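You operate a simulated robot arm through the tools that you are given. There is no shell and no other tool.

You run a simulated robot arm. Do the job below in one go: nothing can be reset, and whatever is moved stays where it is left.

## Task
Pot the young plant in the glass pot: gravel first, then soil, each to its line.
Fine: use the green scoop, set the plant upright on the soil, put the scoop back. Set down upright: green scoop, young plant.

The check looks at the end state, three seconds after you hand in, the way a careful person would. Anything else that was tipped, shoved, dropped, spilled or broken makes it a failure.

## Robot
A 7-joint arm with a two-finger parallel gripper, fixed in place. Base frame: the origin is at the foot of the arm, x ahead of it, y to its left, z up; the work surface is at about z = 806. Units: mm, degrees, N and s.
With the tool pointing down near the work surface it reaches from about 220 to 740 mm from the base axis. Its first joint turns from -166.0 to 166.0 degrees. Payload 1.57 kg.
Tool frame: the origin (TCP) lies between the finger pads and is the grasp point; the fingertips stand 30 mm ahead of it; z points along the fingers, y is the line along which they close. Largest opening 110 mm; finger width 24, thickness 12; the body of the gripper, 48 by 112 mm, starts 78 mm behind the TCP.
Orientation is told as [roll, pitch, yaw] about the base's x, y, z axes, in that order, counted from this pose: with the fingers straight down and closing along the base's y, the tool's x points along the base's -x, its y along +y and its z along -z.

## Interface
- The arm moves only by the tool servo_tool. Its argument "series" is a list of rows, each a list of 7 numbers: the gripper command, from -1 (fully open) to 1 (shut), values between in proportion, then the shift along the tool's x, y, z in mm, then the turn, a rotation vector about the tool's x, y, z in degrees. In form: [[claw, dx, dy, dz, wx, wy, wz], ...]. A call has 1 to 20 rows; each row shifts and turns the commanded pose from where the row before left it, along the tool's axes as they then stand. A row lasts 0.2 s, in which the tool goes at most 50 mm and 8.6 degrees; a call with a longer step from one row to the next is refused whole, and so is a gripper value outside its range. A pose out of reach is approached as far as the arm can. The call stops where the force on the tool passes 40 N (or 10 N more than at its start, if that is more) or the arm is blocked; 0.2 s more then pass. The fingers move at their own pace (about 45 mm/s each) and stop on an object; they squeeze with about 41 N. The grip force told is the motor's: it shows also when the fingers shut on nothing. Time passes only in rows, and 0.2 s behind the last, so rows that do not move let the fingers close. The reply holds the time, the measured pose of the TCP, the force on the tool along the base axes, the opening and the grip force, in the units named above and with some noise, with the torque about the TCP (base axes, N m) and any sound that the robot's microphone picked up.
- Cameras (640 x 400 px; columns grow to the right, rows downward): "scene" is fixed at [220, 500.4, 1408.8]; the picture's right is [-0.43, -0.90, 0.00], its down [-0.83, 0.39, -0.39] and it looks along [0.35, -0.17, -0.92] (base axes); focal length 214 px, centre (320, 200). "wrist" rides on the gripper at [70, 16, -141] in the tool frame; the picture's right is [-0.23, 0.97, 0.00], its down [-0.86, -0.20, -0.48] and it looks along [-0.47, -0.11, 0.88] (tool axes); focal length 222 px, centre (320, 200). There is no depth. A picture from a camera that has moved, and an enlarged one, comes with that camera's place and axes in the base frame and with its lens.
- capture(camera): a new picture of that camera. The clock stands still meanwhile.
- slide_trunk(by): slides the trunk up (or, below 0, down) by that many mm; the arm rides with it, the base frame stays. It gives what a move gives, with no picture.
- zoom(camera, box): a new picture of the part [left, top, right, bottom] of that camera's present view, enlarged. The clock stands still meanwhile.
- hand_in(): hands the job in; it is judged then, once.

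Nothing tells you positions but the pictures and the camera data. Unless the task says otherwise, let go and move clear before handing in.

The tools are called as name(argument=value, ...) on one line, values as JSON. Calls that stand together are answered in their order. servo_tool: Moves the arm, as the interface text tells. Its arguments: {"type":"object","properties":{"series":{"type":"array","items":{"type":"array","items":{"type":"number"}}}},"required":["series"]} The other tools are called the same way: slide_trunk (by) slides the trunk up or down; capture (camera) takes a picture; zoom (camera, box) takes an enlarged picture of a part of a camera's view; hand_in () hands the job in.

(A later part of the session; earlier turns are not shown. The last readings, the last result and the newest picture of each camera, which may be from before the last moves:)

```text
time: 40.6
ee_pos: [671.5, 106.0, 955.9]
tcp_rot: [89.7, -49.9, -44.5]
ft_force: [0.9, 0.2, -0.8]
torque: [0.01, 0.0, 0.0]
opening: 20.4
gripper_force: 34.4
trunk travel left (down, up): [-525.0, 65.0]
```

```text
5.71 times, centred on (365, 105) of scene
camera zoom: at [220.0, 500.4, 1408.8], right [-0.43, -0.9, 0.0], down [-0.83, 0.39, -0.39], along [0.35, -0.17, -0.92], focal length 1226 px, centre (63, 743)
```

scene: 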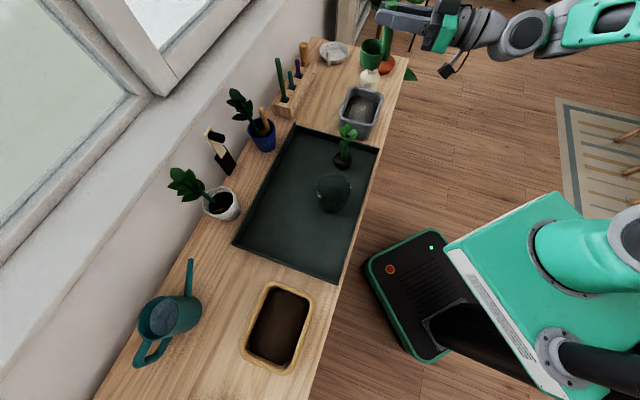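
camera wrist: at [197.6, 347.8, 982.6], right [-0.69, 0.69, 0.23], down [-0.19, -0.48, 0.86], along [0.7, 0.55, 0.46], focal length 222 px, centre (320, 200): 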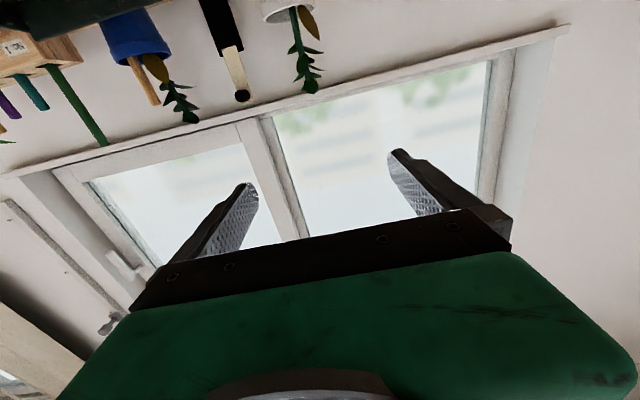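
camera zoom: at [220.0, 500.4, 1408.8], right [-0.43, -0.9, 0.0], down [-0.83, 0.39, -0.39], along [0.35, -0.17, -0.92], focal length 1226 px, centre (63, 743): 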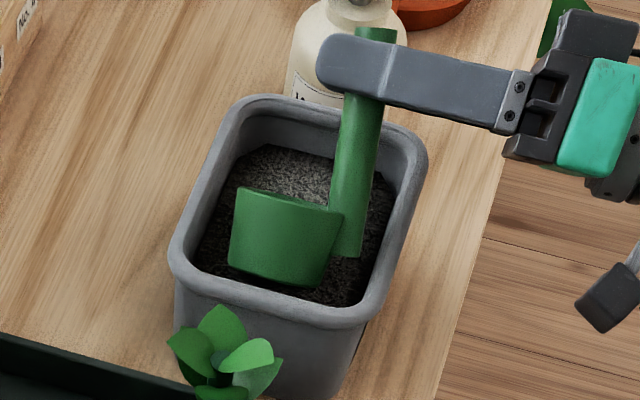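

No contact force yet; continuing down slowly.

servo_tool(series=[[1, 7.66, -6.43, 0, 0, 0, 0], [1, 7.66, -6.43, 0, 0, 0, 0], [1, 0, 0, 0, 0, 0, 0]])

zoom(camera="scene", box=[330, 70, 400, 140])

```text
time: 41.4
ee_pos: [672.3, 105.6, 936.0]
tcp_rot: [89.5, -49.8, -44.5]
ft_force: [-0.8, 1.0, 0.5]
torque: [0.0, 0.0, 0.01]
opening: 20.6
gripper_force: 34.1
trunk travel left (down, up): [-525.0, 65.0]
```

```text
5.71 times, centred on (365, 105) of scene
camera zoom: at [220.0, 500.4, 1408.8], right [-0.43, -0.9, 0.0], down [-0.83, 0.39, -0.39], along [0.35, -0.17, -0.92], focal length 1226 px, centre (63, 743)
```

zoom: 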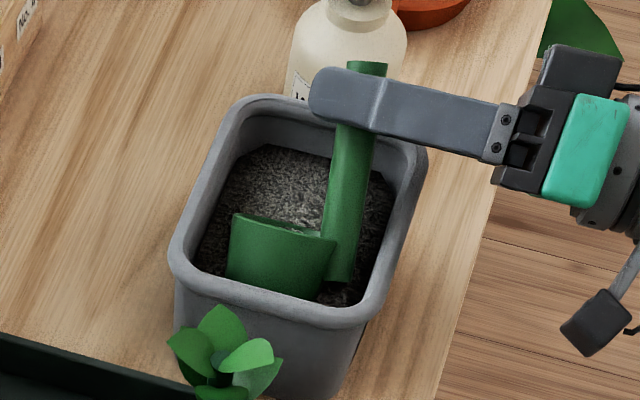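

It is biting into the gravel with little resistance. I'll go 9 mm deeper, then roll the cup level under the surface while sweeping slightly.

servo_tool(series=[[1, 6.9, -5.8, 0, 0, 0, 0], [1, 1.8, 3.7, 0, 0, 0, -8], [1, 1.27, 3.92, 0, 0, 0, -8], [1, 0.72, 4.06, 0, 0, 0, -8], [1, 0.14, 4.13, 0, 0, 0, -8], [1, -0.43, 4.1, 0, 0, 0, -8], [1, 0, 0, 0, 0, 0, 0]])

zoom(camera="scene", box=[330, 70, 400, 140])

```text
time: 43.0
ee_pos: [658.3, 119.5, 930.2]
tcp_rot: [11.0, -89.7, 34.0]
ft_force: [0.1, -0.4, -1.2]
torque: [-0.02, -0.01, -0.01]
opening: 20.9
gripper_force: 34.0
trunk travel left (down, up): [-525.0, 65.0]
```

```text
5.71 times, centred on (365, 105) of scene
camera zoom: at [220.0, 500.4, 1408.8], right [-0.43, -0.9, 0.0], down [-0.83, 0.39, -0.39], along [0.35, -0.17, -0.92], focal length 1226 px, centre (63, 743)
```

zoom: 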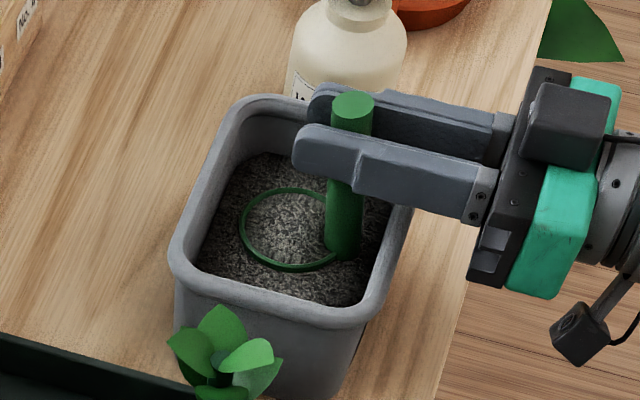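

The cup is level and full, its rim flush with the gravel. Lifting straight up slowly.

servo_tool(series=[[1, -8, 0, 0, 0, 0, 0], [1, -12, 0, 0, 0, 0, 0], [1, -15, 0, 0, 0, 0, 0], [1, -20, 0, 0, 0, 0, 0], [1, -20, 0, 0, 0, 0, 0], [1, -15, 0, 0, 0, 0, 0], [1, 0, 0, 0, 0, 0, 0]])

zoom(camera="scene", box=[320, 40, 420, 140])

```text
time: 44.6
ee_pos: [659.3, 118.7, 1022.2]
tcp_rot: [30.0, -89.7, 15.3]
ft_force: [-0.1, 0.6, -2.0]
torque: [-0.02, 0.0, 0.05]
opening: 21.0
gripper_force: 34.5
trunk travel left (down, up): [-525.0, 65.0]
```

```text
4.00 times, centred on (370, 90) of scene
camera zoom: at [220.0, 500.4, 1408.8], right [-0.43, -0.9, 0.0], down [-0.83, 0.39, -0.39], along [0.35, -0.17, -0.92], focal length 858 px, centre (120, 640)
```

zoom: 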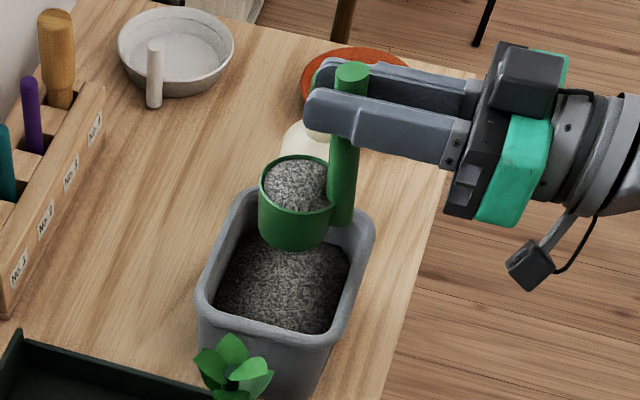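

The scoop is full of gravel. Before pouring, I'll measure the pot's rim and centre precisely with a high zoom.

zoom(camera="scene", box=[310, 165, 360, 220])

zoom(camera="scene", box=[315, 110, 365, 180])

```text
7.27 times, centred on (335, 192) of scene
camera zoom: at [220.0, 500.4, 1408.8], right [-0.43, -0.9, 0.0], down [-0.83, 0.39, -0.39], along [0.35, -0.17, -0.92], focal length 1560 px, centre (211, 254)
```

zoom: 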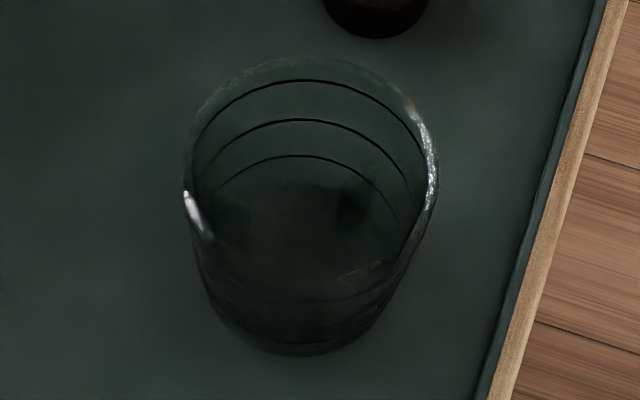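

```text
5.71 times, centred on (340, 145) of scene
camera zoom: at [220.0, 500.4, 1408.8], right [-0.43, -0.9, 0.0], down [-0.83, 0.39, -0.39], along [0.35, -0.17, -0.92], focal length 1226 px, centre (206, 514)
```

zoom: 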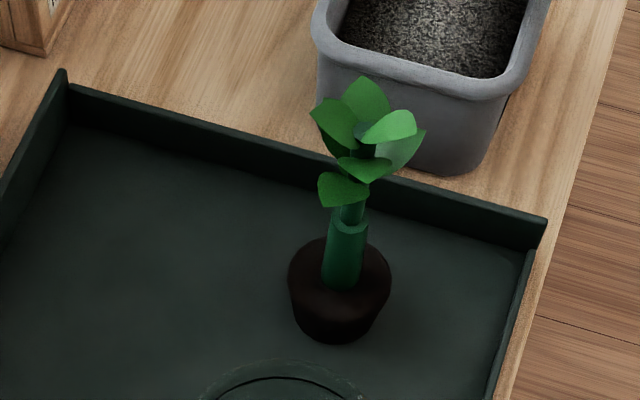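

The pot's rim centre comes out at (428, 360, z≈898), with rings at about 825, 854 and 882. I'll carry the gravel level at safe height to beside the pot.

servo_tool(series=[[1, -15, 0, 0, 0, 0, 0], [1, -25, 0, 0, 0, 0, 0], [1, -30, 0, 0, 0, 0, 0], [1, -25, 0, 0, 0, 0, 0], [1, -13, 0, 0, 0, 0, 0], [1, 0, 12, -1, 0, 0, 0], [1, 0, 24, -1.4, 0, 0, 0], [1, 0, 35, -1.4, 0, 0, 0], [1, 0, 40, -1.4, 0, 0, 0], [1, 0, 40, -1.4, 0, 0, 0], [1, 0, 40, -1.4, 0, 0, 0], [1, 0, 40, -1.4, 0, 0, 0], [1, 0, 35, -1.4, 0, 0, 0], [1, 0, 25, -1.4, 0, 0, 0], [1, 0, 14, -1.4, 0, 0, 0], [1, 0, 6, 0, 0, 0, 0], [1, 0, 0, 0, 0, 0, 0]])

capture(camera="scene")

```text
time: 48.2
ee_pos: [427.9, 329.3, 1129.1]
tcp_rot: [30.1, -89.6, 15.1]
ft_force: [0.5, -0.3, -1.1]
torque: [0.0, 0.02, 0.01]
opening: 21.0
gripper_force: 34.0
trunk travel left (down, up): [-525.0, 65.0]
```

```text
taken
```

scene: 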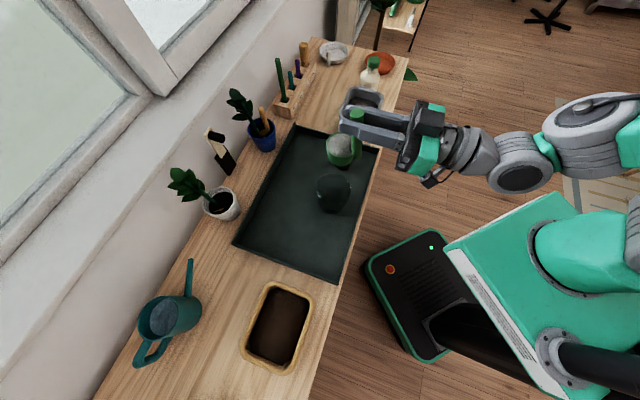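

Gravel is still level in the scoop. Descending to just above the pot.

servo_tool(series=[[1, 16, 0, 0, 0, 0, 0], [1, 26, 0, 0, 0, 0, 0], [1, 28, 0, 0, 0, 0, 0], [1, 22, 0, 0, 0, 0, 0], [1, 12, 0, 0, 0, 0, 0], [1, 0, 0, 0, 0, 0, 0]])

zoom(camera="scene", box=[290, 110, 410, 230])

```text
time: 49.6
ee_pos: [426.8, 330.1, 1026.5]
tcp_rot: [28.8, -89.7, 16.2]
ft_force: [-0.5, -0.4, -1.5]
torque: [0.01, -0.03, -0.01]
opening: 21.1
gripper_force: 34.2
trunk travel left (down, up): [-525.0, 65.0]
```

```text
3.33 times, centred on (350, 170) of scene
camera zoom: at [220.0, 500.4, 1408.8], right [-0.43, -0.9, 0.0], down [-0.83, 0.39, -0.39], along [0.35, -0.17, -0.92], focal length 715 px, centre (220, 300)
```

zoom: 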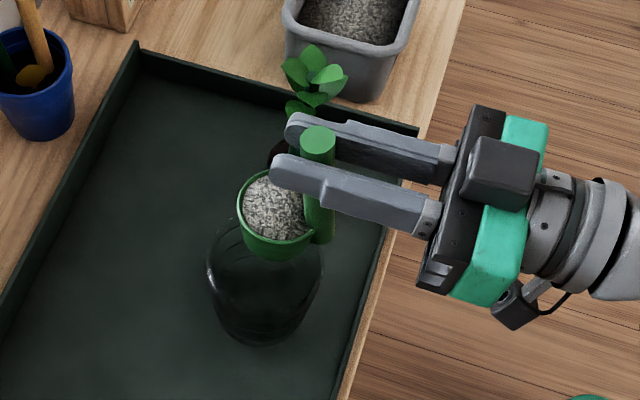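

Positioned over the pot. Tilting gradually, keeping the lip over the pot's centre; first to 32°.

servo_tool(series=[[1, 0, 0, 0, 0, 0, -8], [1, -0.84, 5.94, 0, 0, 0, -8], [1, -2.89, 10.1, 0, 0, 0, -8], [1, -4.27, 9.59, 0, 0, 0, -8], [1, 0, 0, 0, 0, 0, 0]])

zoom(camera="scene", box=[290, 110, 410, 230])

```text
time: 50.8
ee_pos: [409.9, 348.9, 1027.4]
tcp_rot: [-89.7, -58.0, 134.8]
ft_force: [0.9, -0.5, -1.0]
torque: [0.03, 0.02, 0.02]
opening: 21.2
gripper_force: 34.2
trunk travel left (down, up): [-525.0, 65.0]
```

```text
3.33 times, centred on (350, 170) of scene
camera zoom: at [220.0, 500.4, 1408.8], right [-0.43, -0.9, 0.0], down [-0.83, 0.39, -0.39], along [0.35, -0.17, -0.92], focal length 715 px, centre (220, 300)
```

zoom: 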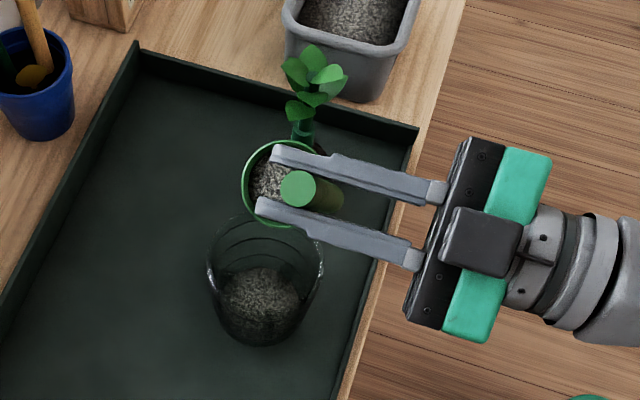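

Some gravel has already flowed into the pot. Zooming to read the level and what remains in the scoop.

zoom(camera="scene", box=[320, 165, 355, 220])

zoom(camera="scene", box=[325, 140, 365, 180])

```text
7.27 times, centred on (338, 192) of scene
camera zoom: at [220.0, 500.4, 1408.8], right [-0.43, -0.9, 0.0], down [-0.83, 0.39, -0.39], along [0.35, -0.17, -0.92], focal length 1560 px, centre (193, 254)
```

zoom: 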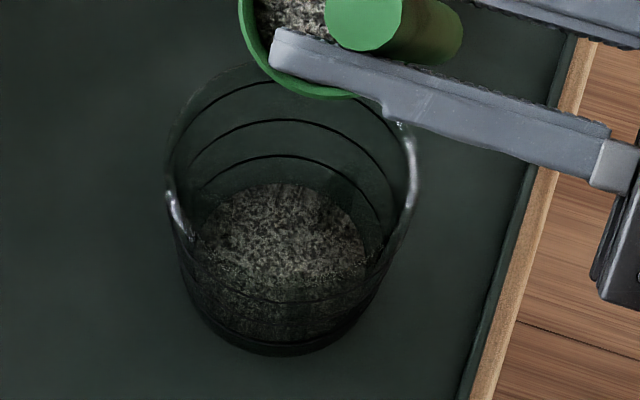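

```text
10.00 times, centred on (345, 160) of scene
camera zoom: at [220.0, 500.4, 1408.8], right [-0.43, -0.9, 0.0], down [-0.83, 0.39, -0.39], along [0.35, -0.17, -0.92], focal length 2145 px, centre (70, 600)
```

zoom: 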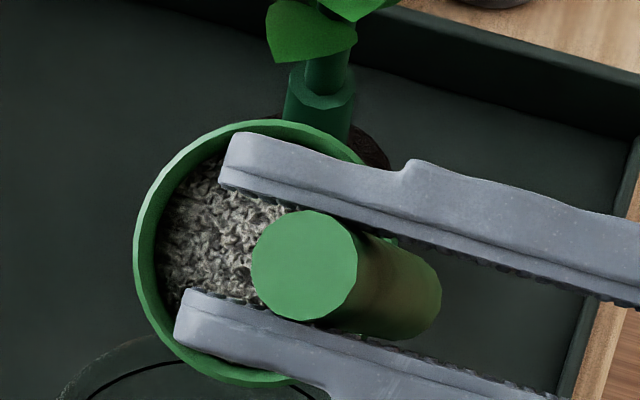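

The pot holds a shallow, even layer (z≈817, the line is at ≈828), with most gravel still in the scoop. I'll tilt further, to 48°, keeping the lip centred.

servo_tool(series=[[1, -5.3, 8.48, 0, 0, 0, -8], [1, -0.2, 12.6, 0, 0, 0, -8], [1, 0, 0, 0, 0, 0, 0], [1, 0, 0, 0, 0, 0, 0]])

zoom(camera="scene", box=[320, 165, 355, 220])

zoom(camera="scene", box=[290, 130, 390, 230])

```text
time: 51.8
ee_pos: [394.4, 363.3, 1018.7]
tcp_rot: [-89.6, -42.0, 134.8]
ft_force: [0.1, 0.0, -1.1]
torque: [0.01, 0.06, 0.03]
opening: 21.3
gripper_force: 34.2
trunk travel left (down, up): [-525.0, 65.0]
```

```text
7.27 times, centred on (338, 192) of scene
camera zoom: at [220.0, 500.4, 1408.8], right [-0.43, -0.9, 0.0], down [-0.83, 0.39, -0.39], along [0.35, -0.17, -0.92], focal length 1560 px, centre (193, 254)
```

zoom: 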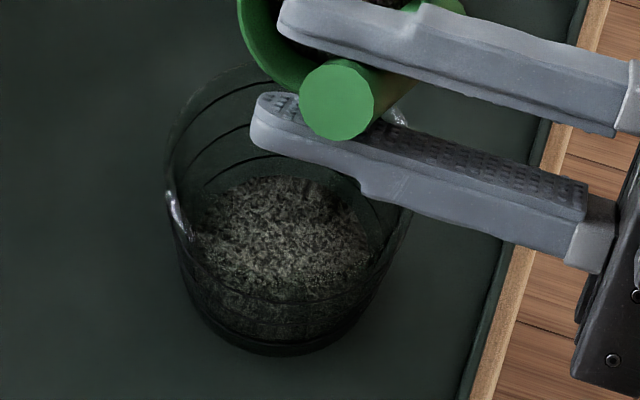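

```text
4.00 times, centred on (340, 180) of scene
camera zoom: at [220.0, 500.4, 1408.8], right [-0.43, -0.9, 0.0], down [-0.83, 0.39, -0.39], along [0.35, -0.17, -0.92], focal length 858 px, centre (240, 280)
```

zoom: 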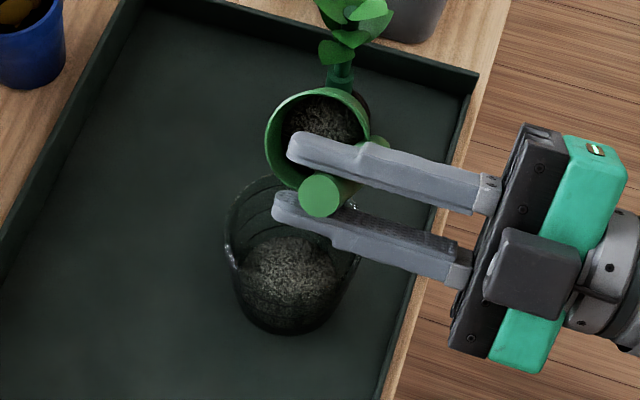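

Level still rising (edge y 183→177; line at 155). Continuing to 64°.

servo_tool(series=[[1, 3.2, 17.3, 0, 0, 0, -8], [1, 1.4, 17.1, 0, 0, 0, -8], [1, 0, 0, 0, 0, 0, 0], [1, 0, 0, 0, 0, 0, 0]])

zoom(camera="scene", box=[320, 165, 355, 220])

zoom(camera="scene", box=[290, 130, 390, 230])

```text
time: 52.8
ee_pos: [382.4, 376.0, 988.0]
tcp_rot: [-89.7, -26.1, 134.9]
ft_force: [-0.2, 0.0, -0.7]
torque: [0.04, 0.02, 0.03]
opening: 20.2
gripper_force: 33.5
trunk travel left (down, up): [-525.0, 65.0]
```

```text
7.27 times, centred on (338, 192) of scene
camera zoom: at [220.0, 500.4, 1408.8], right [-0.43, -0.9, 0.0], down [-0.83, 0.39, -0.39], along [0.35, -0.17, -0.92], focal length 1560 px, centre (193, 254)
```

zoom: 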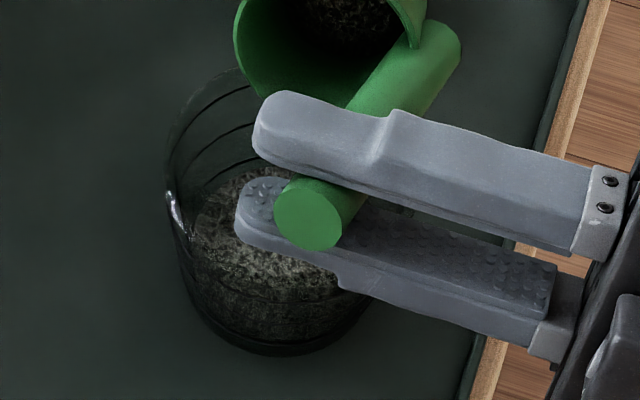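

```text
4.00 times, centred on (340, 180) of scene
camera zoom: at [220.0, 500.4, 1408.8], right [-0.43, -0.9, 0.0], down [-0.83, 0.39, -0.39], along [0.35, -0.17, -0.92], focal length 858 px, centre (240, 280)
```

zoom: 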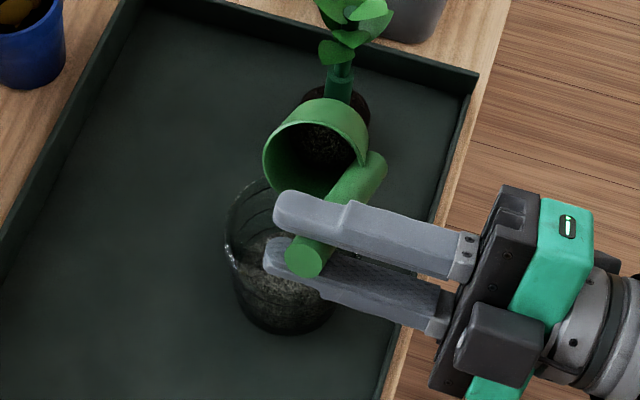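

Only a little remains in the scoop. I'll roll back a bit and lift so the camera can see the pot level clearly.

servo_tool(series=[[1, -8.77, -17.98, 0, 0, 0, 8], [1, -11.2, -16.6, 0, 0, 0, 8], [1, -13.4, -14.9, 0, 0, 0, 8], [1, -15.3, -12.9, 0, 0, 0, 8], [1, -17, -10.6, 0, 0, 0, 0], [1, 0, 0, 0, 0, 0, 0]])

zoom(camera="scene", box=[320, 165, 355, 220])

zoom(camera="scene", box=[290, 110, 410, 230])

```text
time: 54.2
ee_pos: [382.7, 375.4, 1087.3]
tcp_rot: [-89.5, -58.3, 134.7]
ft_force: [-0.1, -0.1, -1.0]
torque: [-0.01, 0.03, -0.04]
opening: 20.7
gripper_force: 34.2
trunk travel left (down, up): [-525.0, 65.0]
```

```text
7.27 times, centred on (338, 192) of scene
camera zoom: at [220.0, 500.4, 1408.8], right [-0.43, -0.9, 0.0], down [-0.83, 0.39, -0.39], along [0.35, -0.17, -0.92], focal length 1560 px, centre (193, 254)
```

zoom: 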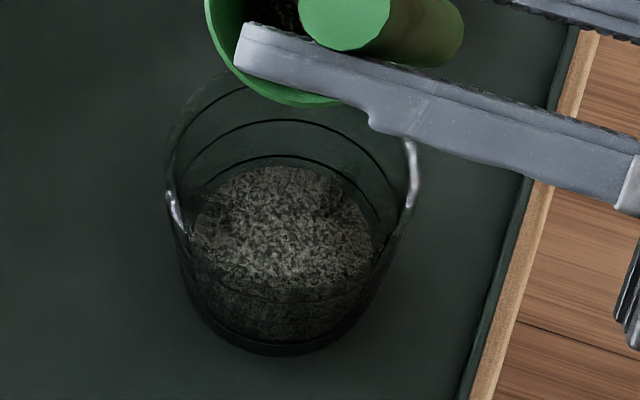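

```text
3.33 times, centred on (350, 170) of scene
camera zoom: at [220.0, 500.4, 1408.8], right [-0.43, -0.9, 0.0], down [-0.83, 0.39, -0.39], along [0.35, -0.17, -0.92], focal length 715 px, centre (220, 300)
```

zoom: 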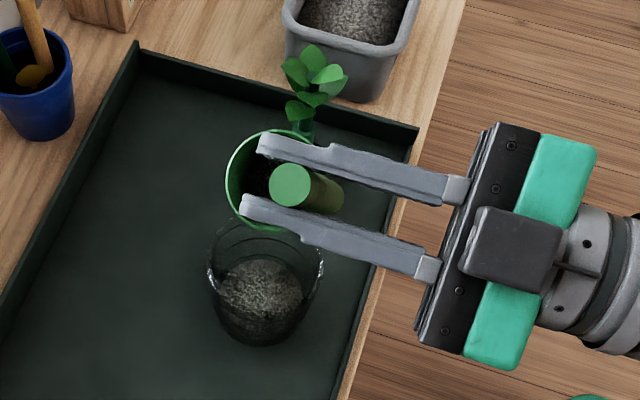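

The surface is close to the line, and wall thickness matters from this angle. I'll zoom tightly to compare front and back arcs of the ring with the gravel edge.

zoom(camera="scene", box=[322, 175, 352, 217])

zoom(camera="scene", box=[320, 140, 350, 170])

```text
9.52 times, centred on (337, 196) of scene
camera zoom: at [220.0, 500.4, 1408.8], right [-0.43, -0.9, 0.0], down [-0.83, 0.39, -0.39], along [0.35, -0.17, -0.92], focal length 2043 px, centre (158, 238)
```

zoom: 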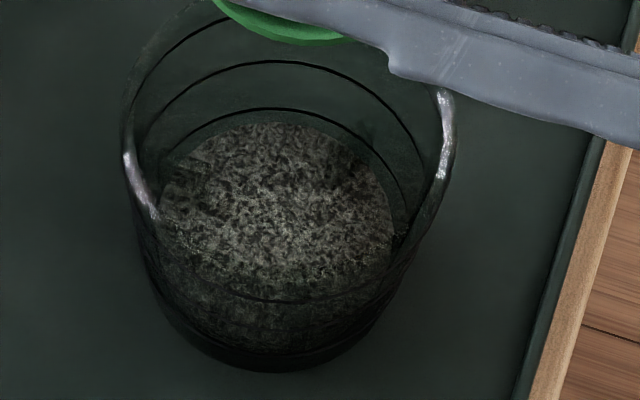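

```text
13.33 times, centred on (335, 155) of scene
camera zoom: at [220.0, 500.4, 1408.8], right [-0.43, -0.9, 0.0], down [-0.83, 0.39, -0.39], along [0.35, -0.17, -0.92], focal length 2860 px, centre (120, 800)
```

zoom: 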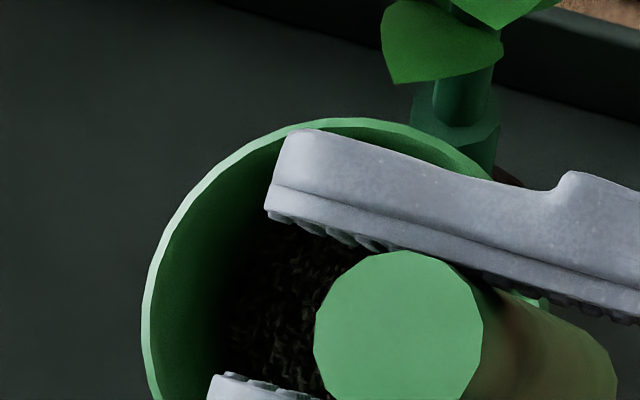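

I estimate the gravel is 2–4 mm below its line. For an eye-level check I'll level the scoop, move left of the pot and look at it from the side with the wrist camera.

servo_tool(series=[[1, 0, 0, 0, 0, 0, 8], [1, 0, 0, 0, 0, 0, 8], [1, 0, 0, 0, 0, 0, 8], [1, 0, 0, 0, 0, 0, 8], [1, 0, 20, -10, 0, 0, 0], [1, 0, 30, -14, 0, 0, 0], [1, 20, 15, -12, 0, 0, 0], [1, 35, 0, 0, 0, 0, 0], [1, 40, 0, 0, 0, 0, 0], [1, 35, 0, 0, 0, 0, 0], [1, 17, 0, 0, 0, 0, 0], [1, 0, 0, 0, 0, 0, 0]])

capture(camera="wrist")

zoom(camera="scene", box=[290, 150, 410, 290])

```text
time: 56.8
ee_pos: [309.3, 398.4, 944.7]
tcp_rot: [101.8, -89.5, -56.5]
ft_force: [-0.6, -0.2, -0.2]
torque: [0.03, -0.01, 0.02]
opening: 20.6
gripper_force: 34.5
trunk travel left (down, up): [-525.0, 65.0]
```

```text
taken
camera wrist: at [198.6, 310.9, 873.6], right [-0.69, 0.68, 0.24], down [-0.19, -0.49, 0.85], along [0.7, 0.54, 0.47], focal length 222 px, centre (320, 200)
```

wrist: 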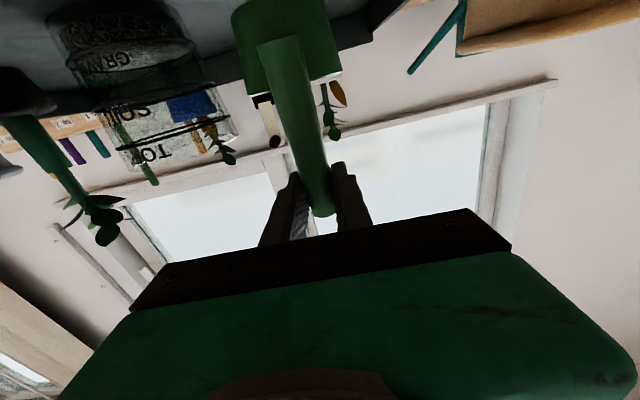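

```text
2.86 times, centred on (350, 220) of scene
camera zoom: at [220.0, 500.4, 1408.8], right [-0.43, -0.9, 0.0], down [-0.83, 0.39, -0.39], along [0.35, -0.17, -0.92], focal length 613 px, centre (234, 143)
```

zoom: 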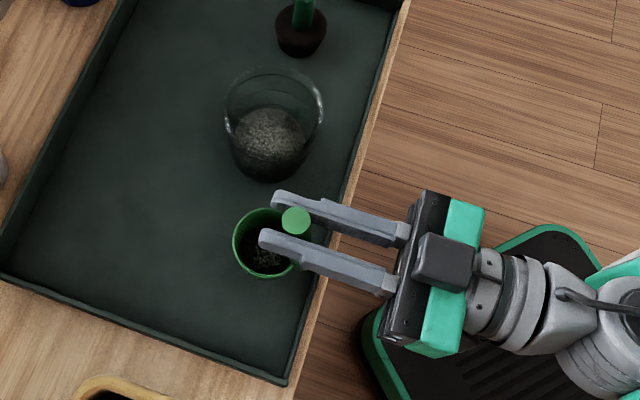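

The wrist camera now sees the pot nearly at eye level (upside down). Zooming in on it.

zoom(camera="wrist", box=[30, 0, 250, 170])

zoom(camera="wrist", box=[40, 0, 200, 100])

zoom(camera="scene", box=[320, 220, 360, 250])

```text
2.35 times, centred on (140, 85) of wrist
camera zoom: at [198.6, 310.9, 873.6], right [-0.69, 0.68, 0.24], down [-0.19, -0.49, 0.85], along [0.7, 0.54, 0.47], focal length 523 px, centre (744, 471)
```

zoom: 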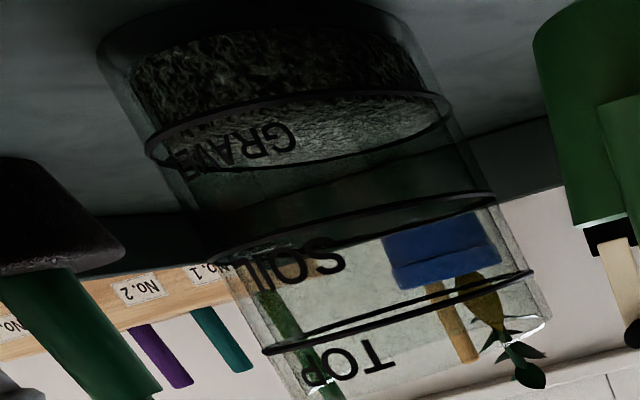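

```text
4.00 times, centred on (120, 50) of wrist
camera zoom: at [198.6, 310.9, 873.6], right [-0.69, 0.68, 0.24], down [-0.19, -0.49, 0.85], along [0.7, 0.54, 0.47], focal length 888 px, centre (1120, 800)
```

zoom: 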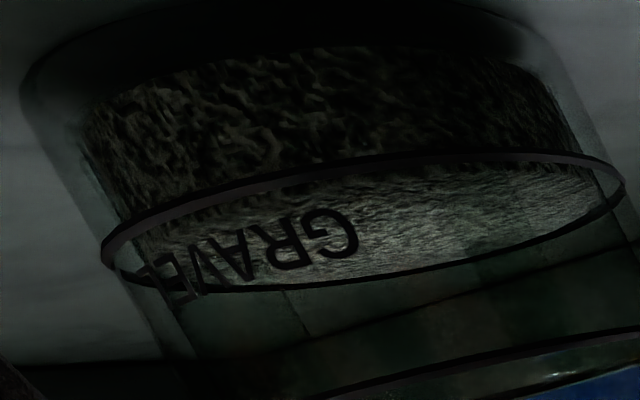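

```text
13.33 times, centred on (340, 235) of scene
camera zoom: at [220.0, 500.4, 1408.8], right [-0.43, -0.9, 0.0], down [-0.83, 0.39, -0.39], along [0.35, -0.17, -0.92], focal length 2860 px, centre (53, -267)
```

zoom: 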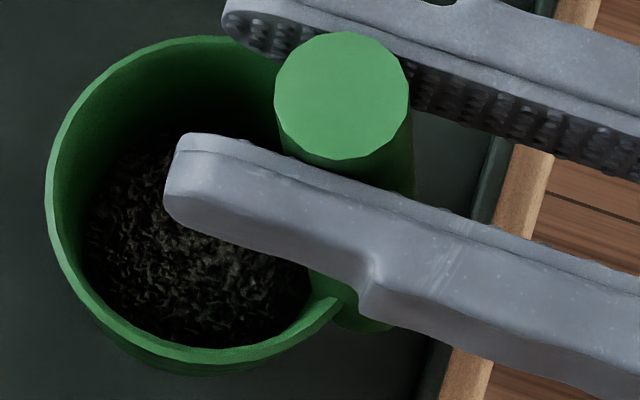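

The gravel surface looks practically at its ring. I'll zoom further to confirm, since the scoop still holds some gravel.

zoom(camera="wrist", box=[60, 25, 130, 80])

zoom(camera="wrist", box=[130, 20, 200, 75])

```text
7.27 times, centred on (95, 52) of wrist
camera zoom: at [198.6, 310.9, 873.6], right [-0.69, 0.68, 0.24], down [-0.19, -0.49, 0.85], along [0.7, 0.54, 0.47], focal length 1615 px, centre (1956, 1273)
```

zoom: 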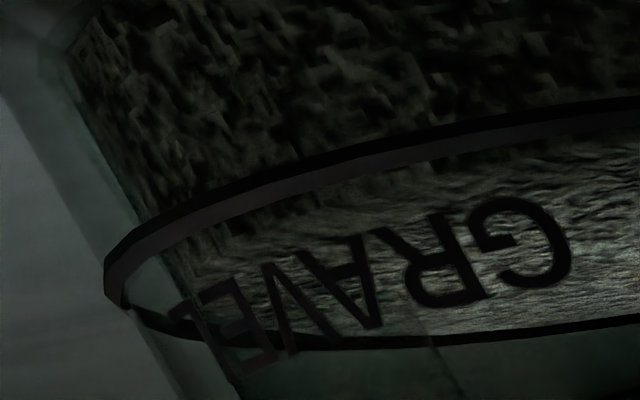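

```text
7.27 times, centred on (165, 48) of wrist
camera zoom: at [198.6, 310.9, 873.6], right [-0.69, 0.68, 0.24], down [-0.19, -0.49, 0.85], along [0.7, 0.54, 0.47], focal length 1615 px, centre (1447, 1309)
```

zoom: 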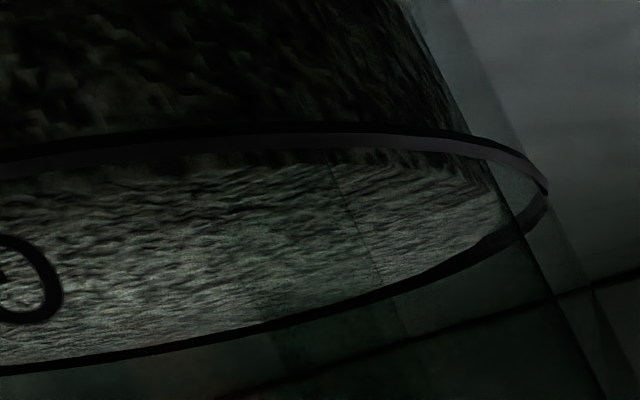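

The gravel surface coincides with the GRAVEL ring to within about a millimetre, so no more goes in. I'll return the leftover gravel to its bin.

servo_tool(series=[[1, -20, 0, 0, 0, 0, 0], [1, -35, 0, 0, 0, 0, 0], [1, -45, 0, 0, 0, 0, 0], [1, -45, 0, 0, 0, 0, 0], [1, -40, 0, 0, 0, 0, 0], [1, -20, 0, 0, 0, 0, 0], [1, 0, -15, 4, 0, 0, 0], [1, 0, -30, 4, 0, 0, 0], [1, 0, -45, 4, 0, 0, 0], [1, 0, -45, 4, 0, 0, 0], [1, 0, -45, 4, 0, 0, 0], [1, 0, -45, 4, 0, 0, 0], [1, 0, -45, 4, 0, 0, 0], [1, 0, -45, 4, 0, 0, 0], [1, 0, -40, 4, 0, 0, 0], [1, 0, -25, 4, 0, 0, 0], [1, 0, -15, 3, 0, 0, 0], [1, 0, 0, 0, 0, 0, 0]])

```text
time: 60.6
ee_pos: [624.1, 147.3, 1146.7]
tcp_rot: [29.8, -89.7, 15.3]
ft_force: [0.4, 0.0, -0.9]
torque: [0.03, -0.02, -0.02]
opening: 20.6
gripper_force: 33.9
trunk travel left (down, up): [-525.0, 65.0]
```

servo_tool(series=[[1, 25, 0, 0, 0, 0, 0], [1, 40, 0, 0, 0, 0, 0], [1, 35, 0, 0, 0, 0, 0], [1, 16, 0, 0, 0, 0, 0], [1, 0, 0, 0, 0, 0, -8], [1, 0, 0, 0, 0, 0, -8], [1, 0, 0, 0, 0, 0, -8], [1, 0, 0, 0, 0, 0, -8], [1, 0, 0, 0, 0, 0, -8], [1, 2.84, 12.18, 0, 0, 0, -8], [1, 1.12, 12.45, 0, 0, 0, -8], [1, -0.63, 12.48, 0, 0, 0, -8], [1, 0, 0, 0, 0, 0, 0]])

zoom(camera="scene", box=[310, 40, 450, 160])

```text
time: 63.4
ee_pos: [604.6, 162.9, 999.6]
tcp_rot: [-89.6, -26.1, 135.1]
ft_force: [-0.2, -0.4, -0.8]
torque: [-0.01, 0.06, 0.0]
opening: 20.3
gripper_force: 34.2
trunk travel left (down, up): [-525.0, 65.0]
```

```text
3.33 times, centred on (380, 100) of scene
camera zoom: at [220.0, 500.4, 1408.8], right [-0.43, -0.9, 0.0], down [-0.83, 0.39, -0.39], along [0.35, -0.17, -0.92], focal length 715 px, centre (120, 533)
```

zoom: 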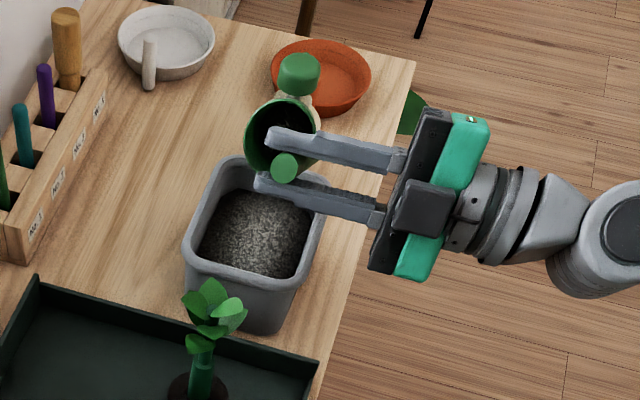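

The lip is over the bin. Continuing the roll to empty the scoop.

servo_tool(series=[[1, -2.36, 12.28, 0, 0, 0, -8], [1, -4.04, 11.83, 0, 0, 0, -8], [1, -5.65, 11.15, 0, 0, 0, -8], [1, 0.28, 8, 0, 0, 0, -8], [1, -0.84, 7.96, 0, 0, 0, -8], [1, -1.94, 7.76, 0, 0, 0, -8], [1, -3, 7.42, 0, 0, 0, -8], [1, 0, 0, 0, 0, 0, 0], [1, 0, 0, 0, 0, 0, 0]])

zoom(camera="scene", box=[310, 40, 450, 160])

```text
time: 65.4
ee_pos: [604.4, 184.3, 944.2]
tcp_rot: [-89.6, 29.7, 135.4]
ft_force: [0.2, 0.5, -0.2]
torque: [0.02, 0.02, 0.03]
opening: 20.6
gripper_force: 33.9
out of reach, approached as far as the arm can: row 7
trunk travel left (down, up): [-525.0, 65.0]
```

```text
3.33 times, centred on (380, 100) of scene
camera zoom: at [220.0, 500.4, 1408.8], right [-0.43, -0.9, 0.0], down [-0.83, 0.39, -0.39], along [0.35, -0.17, -0.92], focal length 715 px, centre (120, 533)
```

zoom: 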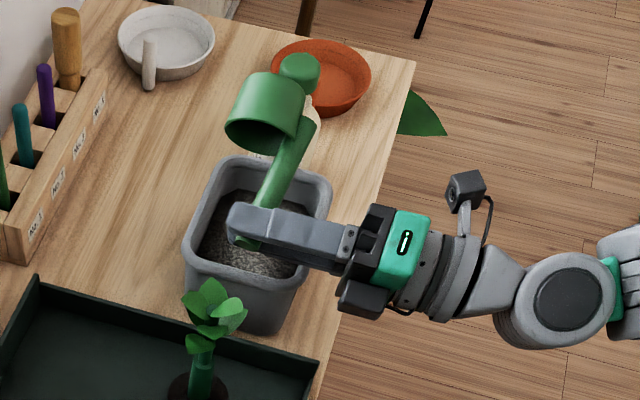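

Emptied, with nothing spilled. Raising, rolling back level, and heading towards the soil bin at safe height.

servo_tool(series=[[1, 15, -26, 0, 0, 0, 0], [1, 20, -34, 0, 0, 0, 0], [1, 20, -34, 0, 0, 0, 0], [1, 0, 0, 0, 0, 0, 8], [1, 0, 0, 0, 0, 0, 8], [1, 0, 0, 0, 0, 0, 8], [1, 0, 0, 0, 0, 0, 8], [1, 0, 0, 0, 0, 0, 8], [1, 0, 0, 0, 0, 0, 8], [1, 0, 0, 0, 0, 0, 8], [1, 0, 0, 0, 0, 0, 8], [1, 0, 0, 0, 0, 0, 8], [1, 0, 0, 0, 0, 0, 8], [1, 0, 0, 0, 0, 0, 8], [1, 0, 0, 0, 0, 0, 8], [1, 0, 0, 0, 0, 0, 8], [1, 0, 0, 0, 0, 0, 8], [1, 0, 0, 0, 0, 0, 8], [1, 0, 0, 0, 0, 0, 0]])

zoom(camera="scene", box=[300, 20, 460, 180])

```text
time: 69.4
ee_pos: [605.9, 183.3, 1054.2]
tcp_rot: [45.5, -89.7, -0.5]
ft_force: [0.1, 0.4, -1.2]
torque: [0.01, 0.01, -0.07]
opening: 20.5
gripper_force: 33.7
trunk travel left (down, up): [-525.0, 65.0]
```

```text
2.50 times, centred on (380, 100) of scene
camera zoom: at [220.0, 500.4, 1408.8], right [-0.43, -0.9, 0.0], down [-0.83, 0.39, -0.39], along [0.35, -0.17, -0.92], focal length 536 px, centre (170, 450)
```

zoom: 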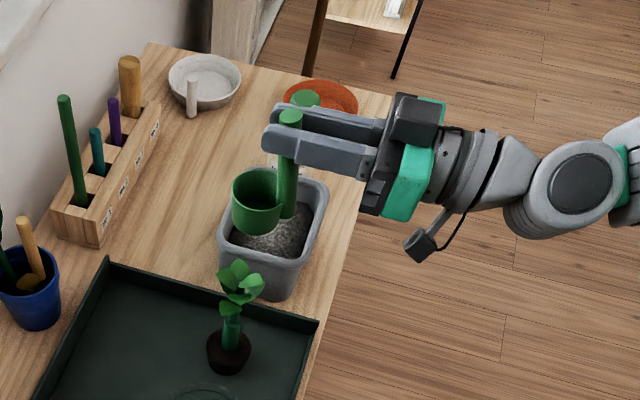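

Scoop is empty and upright. While the view is clear I'll measure the soil bin precisely, then travel.

zoom(camera="scene", box=[230, 270, 330, 385])

servo_tool(series=[[1, -25, 0, 0, 0, 0, 0], [1, -40, 0, 0, 0, 0, 0], [1, -31, 0, 0, 0, 0, 0], [1, 0, 25, -0.5, 0, 0, 0], [1, 0, 48, -0.5, 0, 0, 0], [1, 0, 48, -0.5, 0, 0, 0], [1, 0, 48, -0.5, 0, 0, 0], [1, 0, 48, -0.5, 0, 0, 0], [1, 0, 48, -0.5, 0, 0, 0], [1, 0, 48, -0.5, 0, 0, 0], [1, 0, 48, -0.5, 0, 0, 0], [1, 0, 48, -0.5, 0, 0, 0], [1, 0, 48, -0.5, 0, 0, 0], [1, 0, 48, -0.5, 0, 0, 0], [1, 0, 45, -0.5, 0, 0, 0], [1, 0, 30, -0.5, 0, 0, 0], [1, 0, 0, 0, 0, 0, 0]])

```text
3.48 times, centred on (280, 328) of scene
camera zoom: at [220.0, 500.4, 1408.8], right [-0.43, -0.9, 0.0], down [-0.83, 0.39, -0.39], along [0.35, -0.17, -0.92], focal length 746 px, centre (459, -244)
```

zoom: 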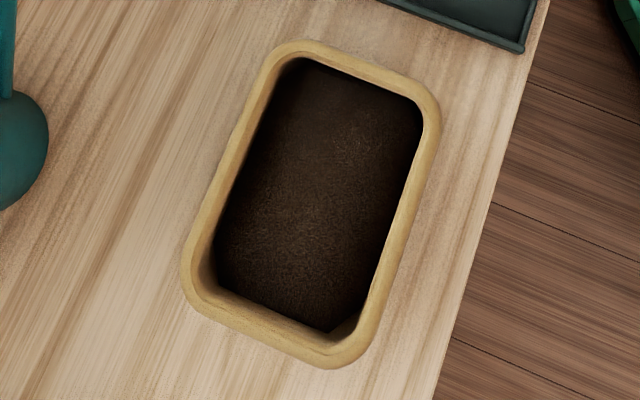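

```text
time: 73.0
ee_pos: [188.3, 587.3, 1152.2]
tcp_rot: [28.1, -89.7, 17.0]
ft_force: [-0.5, -0.6, -0.3]
torque: [0.01, -0.02, -0.01]
opening: 20.6
gripper_force: 34.0
trunk travel left (down, up): [-525.0, 65.0]
```

The soil bin spans ρ≈510–620, s≈215–364, with its rim at z≈888 and soil near z≈870. Lowering and rolling 40° for digging, as before.

servo_tool(series=[[1, 30, -7, 0.5, 0, 0, 0], [1, 40, -8, 0.5, 0, 0, 0], [1, 35, -7, 0.5, 0, 0, 0], [1, 17, -7, 0.5, 0, 0, 0], [1, 0, 0, 0, 0, 0, 8], [1, 0, 0, 0, 0, 0, 8], [1, 0, 0, 0, 0, 0, 8], [1, 0, 0, 0, 0, 0, 8], [1, 0, 0, 0, 0, 0, 8], [1, 21.4, -18, 0, 0, 0, 0], [1, 19, -16, 0, 0, 0, 0], [1, 0, 0, 0, 0, 0, 0]])

zoom(camera="scene", box=[220, 250, 360, 390])

```text
time: 75.6
ee_pos: [211.8, 570.1, 976.5]
tcp_rot: [89.6, -49.7, -44.6]
ft_force: [0.3, 0.8, -1.7]
torque: [-0.03, -0.01, -0.01]
opening: 20.6
gripper_force: 34.5
trunk travel left (down, up): [-525.0, 65.0]
```

```text
2.86 times, centred on (290, 320) of scene
camera zoom: at [220.0, 500.4, 1408.8], right [-0.43, -0.9, 0.0], down [-0.83, 0.39, -0.39], along [0.35, -0.17, -0.92], focal length 613 px, centre (406, -143)
```

zoom: 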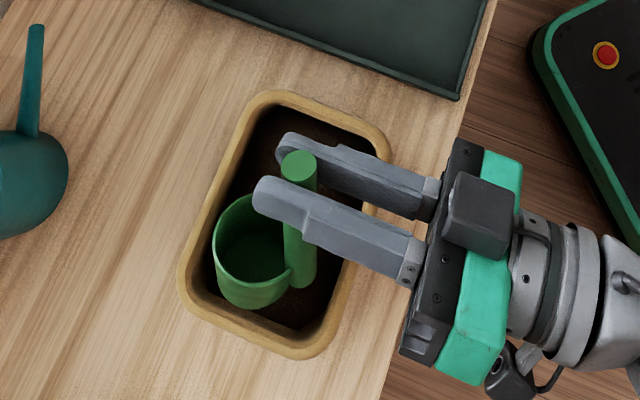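

Well placed. Easing into the soil, watching the force.

servo_tool(series=[[1, 7.66, -6.43, -1, 0, 0, 0], [1, 7.66, -6.43, -1, 0, 0, 0], [1, 7.66, -6.43, 0, 0, 0, 0], [1, 7.66, -6.43, 0, 0, 0, 0], [1, 0, 0, 0, 0, 0, 0]])

zoom(camera="scene", box=[230, 270, 330, 385])

```text
time: 76.8
ee_pos: [208.6, 567.4, 934.9]
tcp_rot: [89.6, -49.9, -44.5]
ft_force: [0.0, 0.6, 0.2]
torque: [-0.03, -0.03, 0.05]
opening: 20.7
gripper_force: 34.4
trunk travel left (down, up): [-525.0, 65.0]
```

```text
3.48 times, centred on (280, 328) of scene
camera zoom: at [220.0, 500.4, 1408.8], right [-0.43, -0.9, 0.0], down [-0.83, 0.39, -0.39], along [0.35, -0.17, -0.92], focal length 746 px, centre (459, -244)
```

zoom: 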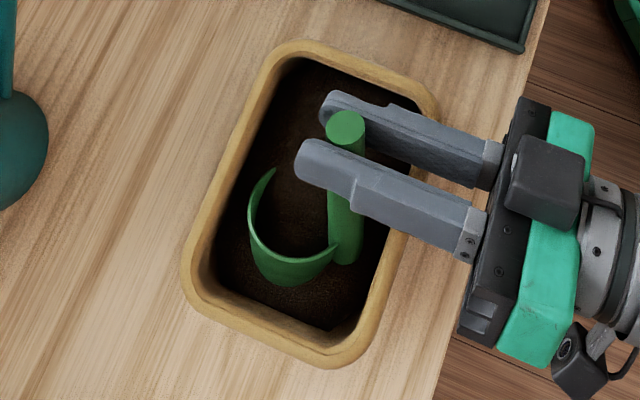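

The lip is already under the soil. Going 8 mm deeper, then rolling level.

servo_tool(series=[[1, 6.1, -5.1, 0, 0, 0, 0], [1, 1.8, 3.7, 0, 0, 0, -8], [1, 1.27, 3.92, 0, 0, 0, -8], [1, 0.72, 4.06, 0, 0, 0, -8], [1, 0.14, 4.13, 0, 0, 0, -8], [1, -0.43, 4.1, 0, 0, 0, -8], [1, 0, 0, 0, 0, 0, 0]])

zoom(camera="scene", box=[230, 270, 330, 385])

```text
time: 78.4
ee_pos: [194.7, 581.7, 934.6]
tcp_rot: [10.2, -89.7, 35.0]
ft_force: [-0.3, 0.0, -0.8]
torque: [-0.02, 0.01, 0.01]
opening: 21.0
gripper_force: 34.8
trunk travel left (down, up): [-525.0, 65.0]
```

```text
3.48 times, centred on (280, 328) of scene
camera zoom: at [220.0, 500.4, 1408.8], right [-0.43, -0.9, 0.0], down [-0.83, 0.39, -0.39], along [0.35, -0.17, -0.92], focal length 746 px, centre (459, -244)
```

zoom: 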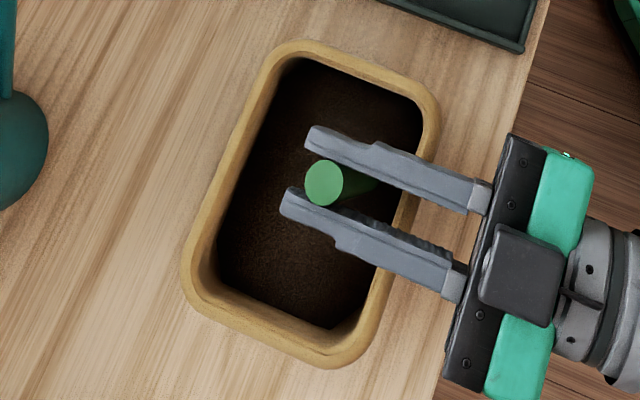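

The cup is now below the soil surface. Lifting slowly.

servo_tool(series=[[1, -5, 0, 0, 0, 0, 0], [1, -6, 0, 0, 0, 0, 0], [1, -8, 0, 0, 0, 0, 0], [1, -10, 0, 0, 0, 0, 0], [1, -15, 0, 0, 0, 0, 0], [1, -20, 0, 0, 0, 0, 0], [1, -20, 0, 0, 0, 0, 0], [1, -10, 0, 0, 0, 0, 0], [1, 0, 0, 0, 0, 0, 0]])

zoom(camera="scene", box=[230, 270, 330, 385])

```text
time: 80.4
ee_pos: [196.5, 582.8, 1026.1]
tcp_rot: [24.6, -89.7, 20.5]
ft_force: [0.0, 1.1, -0.9]
torque: [-0.01, 0.01, -0.02]
opening: 21.1
gripper_force: 34.9
trunk travel left (down, up): [-525.0, 65.0]
```

```text
3.48 times, centred on (280, 328) of scene
camera zoom: at [220.0, 500.4, 1408.8], right [-0.43, -0.9, 0.0], down [-0.83, 0.39, -0.39], along [0.35, -0.17, -0.92], focal length 746 px, centre (459, -244)
```

zoom: 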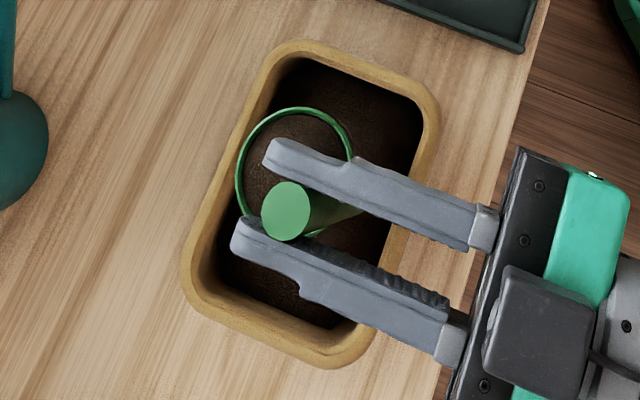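

zoom(camera="scene", box=[260, 295, 300, 345])

```text
8.00 times, centred on (280, 320) of scene
camera zoom: at [220.0, 500.4, 1408.8], right [-0.43, -0.9, 0.0], down [-0.83, 0.39, -0.39], along [0.35, -0.17, -0.92], focal length 1716 px, centre (640, -760)
```

zoom: 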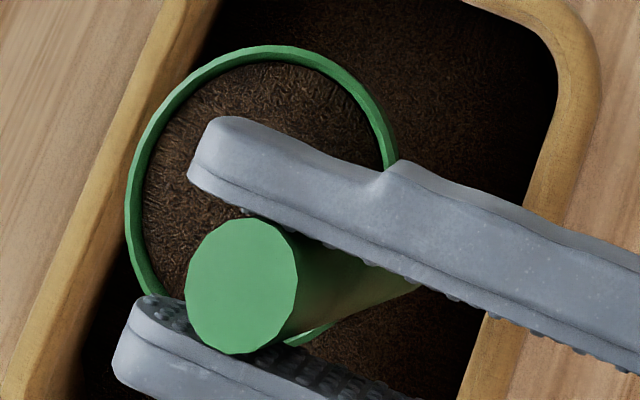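

A full, level scoop of soil. Carrying it smoothly to above the pot.

servo_tool(series=[[1, -14, 0, 0, 0, 0, 0], [1, -20, 0, 0, 0, 0, 0], [1, 0, -12, -1.2, 0, 0, 0], [1, 0, -24, -1.2, 0, 0, 0], [1, 0, -36, -1.3, 0, 0, 0], [1, 0, -42, -1.3, 0, 0, 0], [1, 0, -42, -1.3, 0, 0, 0], [1, 0, -42, -1.3, 0, 0, 0], [1, 0, -42, -1.3, 0, 0, 0], [1, 0, -36, -1.3, 0, 0, 0], [1, 0, -28, -1.3, 0, 0, 0], [1, 0, -20, -1.3, 0, 0, 0], [1, 0, -11, -1.2, 0, 0, 0], [1, 0, -6, -1.2, 0, 0, 0], [1, 12, 0, 0, 0, 0, 0], [1, 14, 0, 0, 0, 0, 0], [1, 8, 0, 0, 0, 0, 0], [1, 0, 0, 0, 0, 0, 0]])

zoom(camera="scene", box=[270, 110, 410, 250])

```text
time: 84.2
ee_pos: [427.2, 330.3, 1026.8]
tcp_rot: [29.1, -89.7, 16.1]
ft_force: [-0.5, 0.7, -0.7]
torque: [-0.02, 0.02, 0.01]
opening: 20.8
gripper_force: 34.2
out of reach, approached as far as the arm can: row 13
trunk travel left (down, up): [-525.0, 65.0]
```

```text
2.86 times, centred on (340, 180) of scene
camera zoom: at [220.0, 500.4, 1408.8], right [-0.43, -0.9, 0.0], down [-0.83, 0.39, -0.39], along [0.35, -0.17, -0.92], focal length 613 px, centre (263, 257)
```

zoom: 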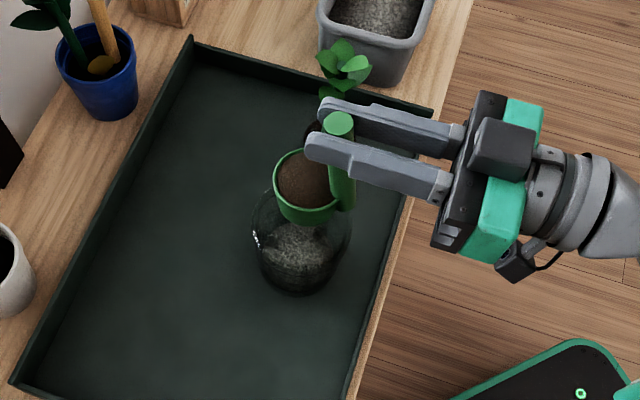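

In position. Pouring the soil gradually along the same path, up to 64° first.

servo_tool(series=[[1, 0, 0, 0, 0, 0, -8], [1, -0.84, 5.94, 0, 0, 0, -8], [1, -2.89, 10.1, 0, 0, 0, -8], [1, -4.27, 9.59, 0, 0, 0, -8], [1, 0, 0, 0, 0, 0, 0], [1, -5.3, 8.48, 0, 0, 0, -8], [1, -0.2, 12.6, 0, 0, 0, -8], [1, 0, 0, 0, 0, 0, 0], [1, 0, 0, 0, 0, 0, 0], [1, 3.2, 17.3, 0, 0, 0, -8], [1, 1.4, 17.1, 0, 0, 0, -8], [1, 0, 0, 0, 0, 0, 0], [1, 0, 0, 0, 0, 0, 0]])

zoom(camera="scene", box=[290, 130, 390, 230])

```text
time: 87.0
ee_pos: [381.6, 376.9, 989.1]
tcp_rot: [-89.7, -26.1, 135.0]
ft_force: [1.1, 0.3, -0.7]
torque: [0.03, 0.01, -0.02]
opening: 20.6
gripper_force: 34.1
trunk travel left (down, up): [-525.0, 65.0]
```

```text
4.00 times, centred on (340, 180) of scene
camera zoom: at [220.0, 500.4, 1408.8], right [-0.43, -0.9, 0.0], down [-0.83, 0.39, -0.39], along [0.35, -0.17, -0.92], focal length 858 px, centre (240, 280)
```

zoom: 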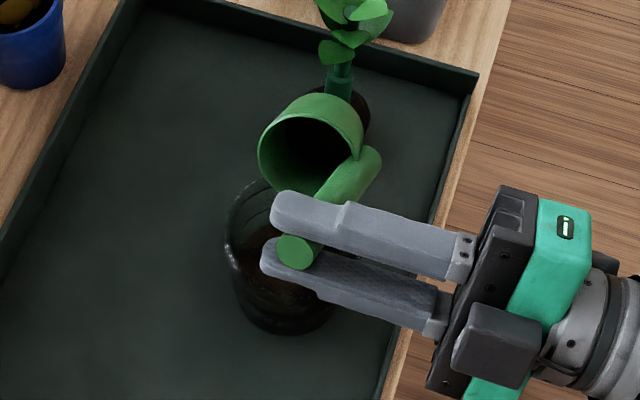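

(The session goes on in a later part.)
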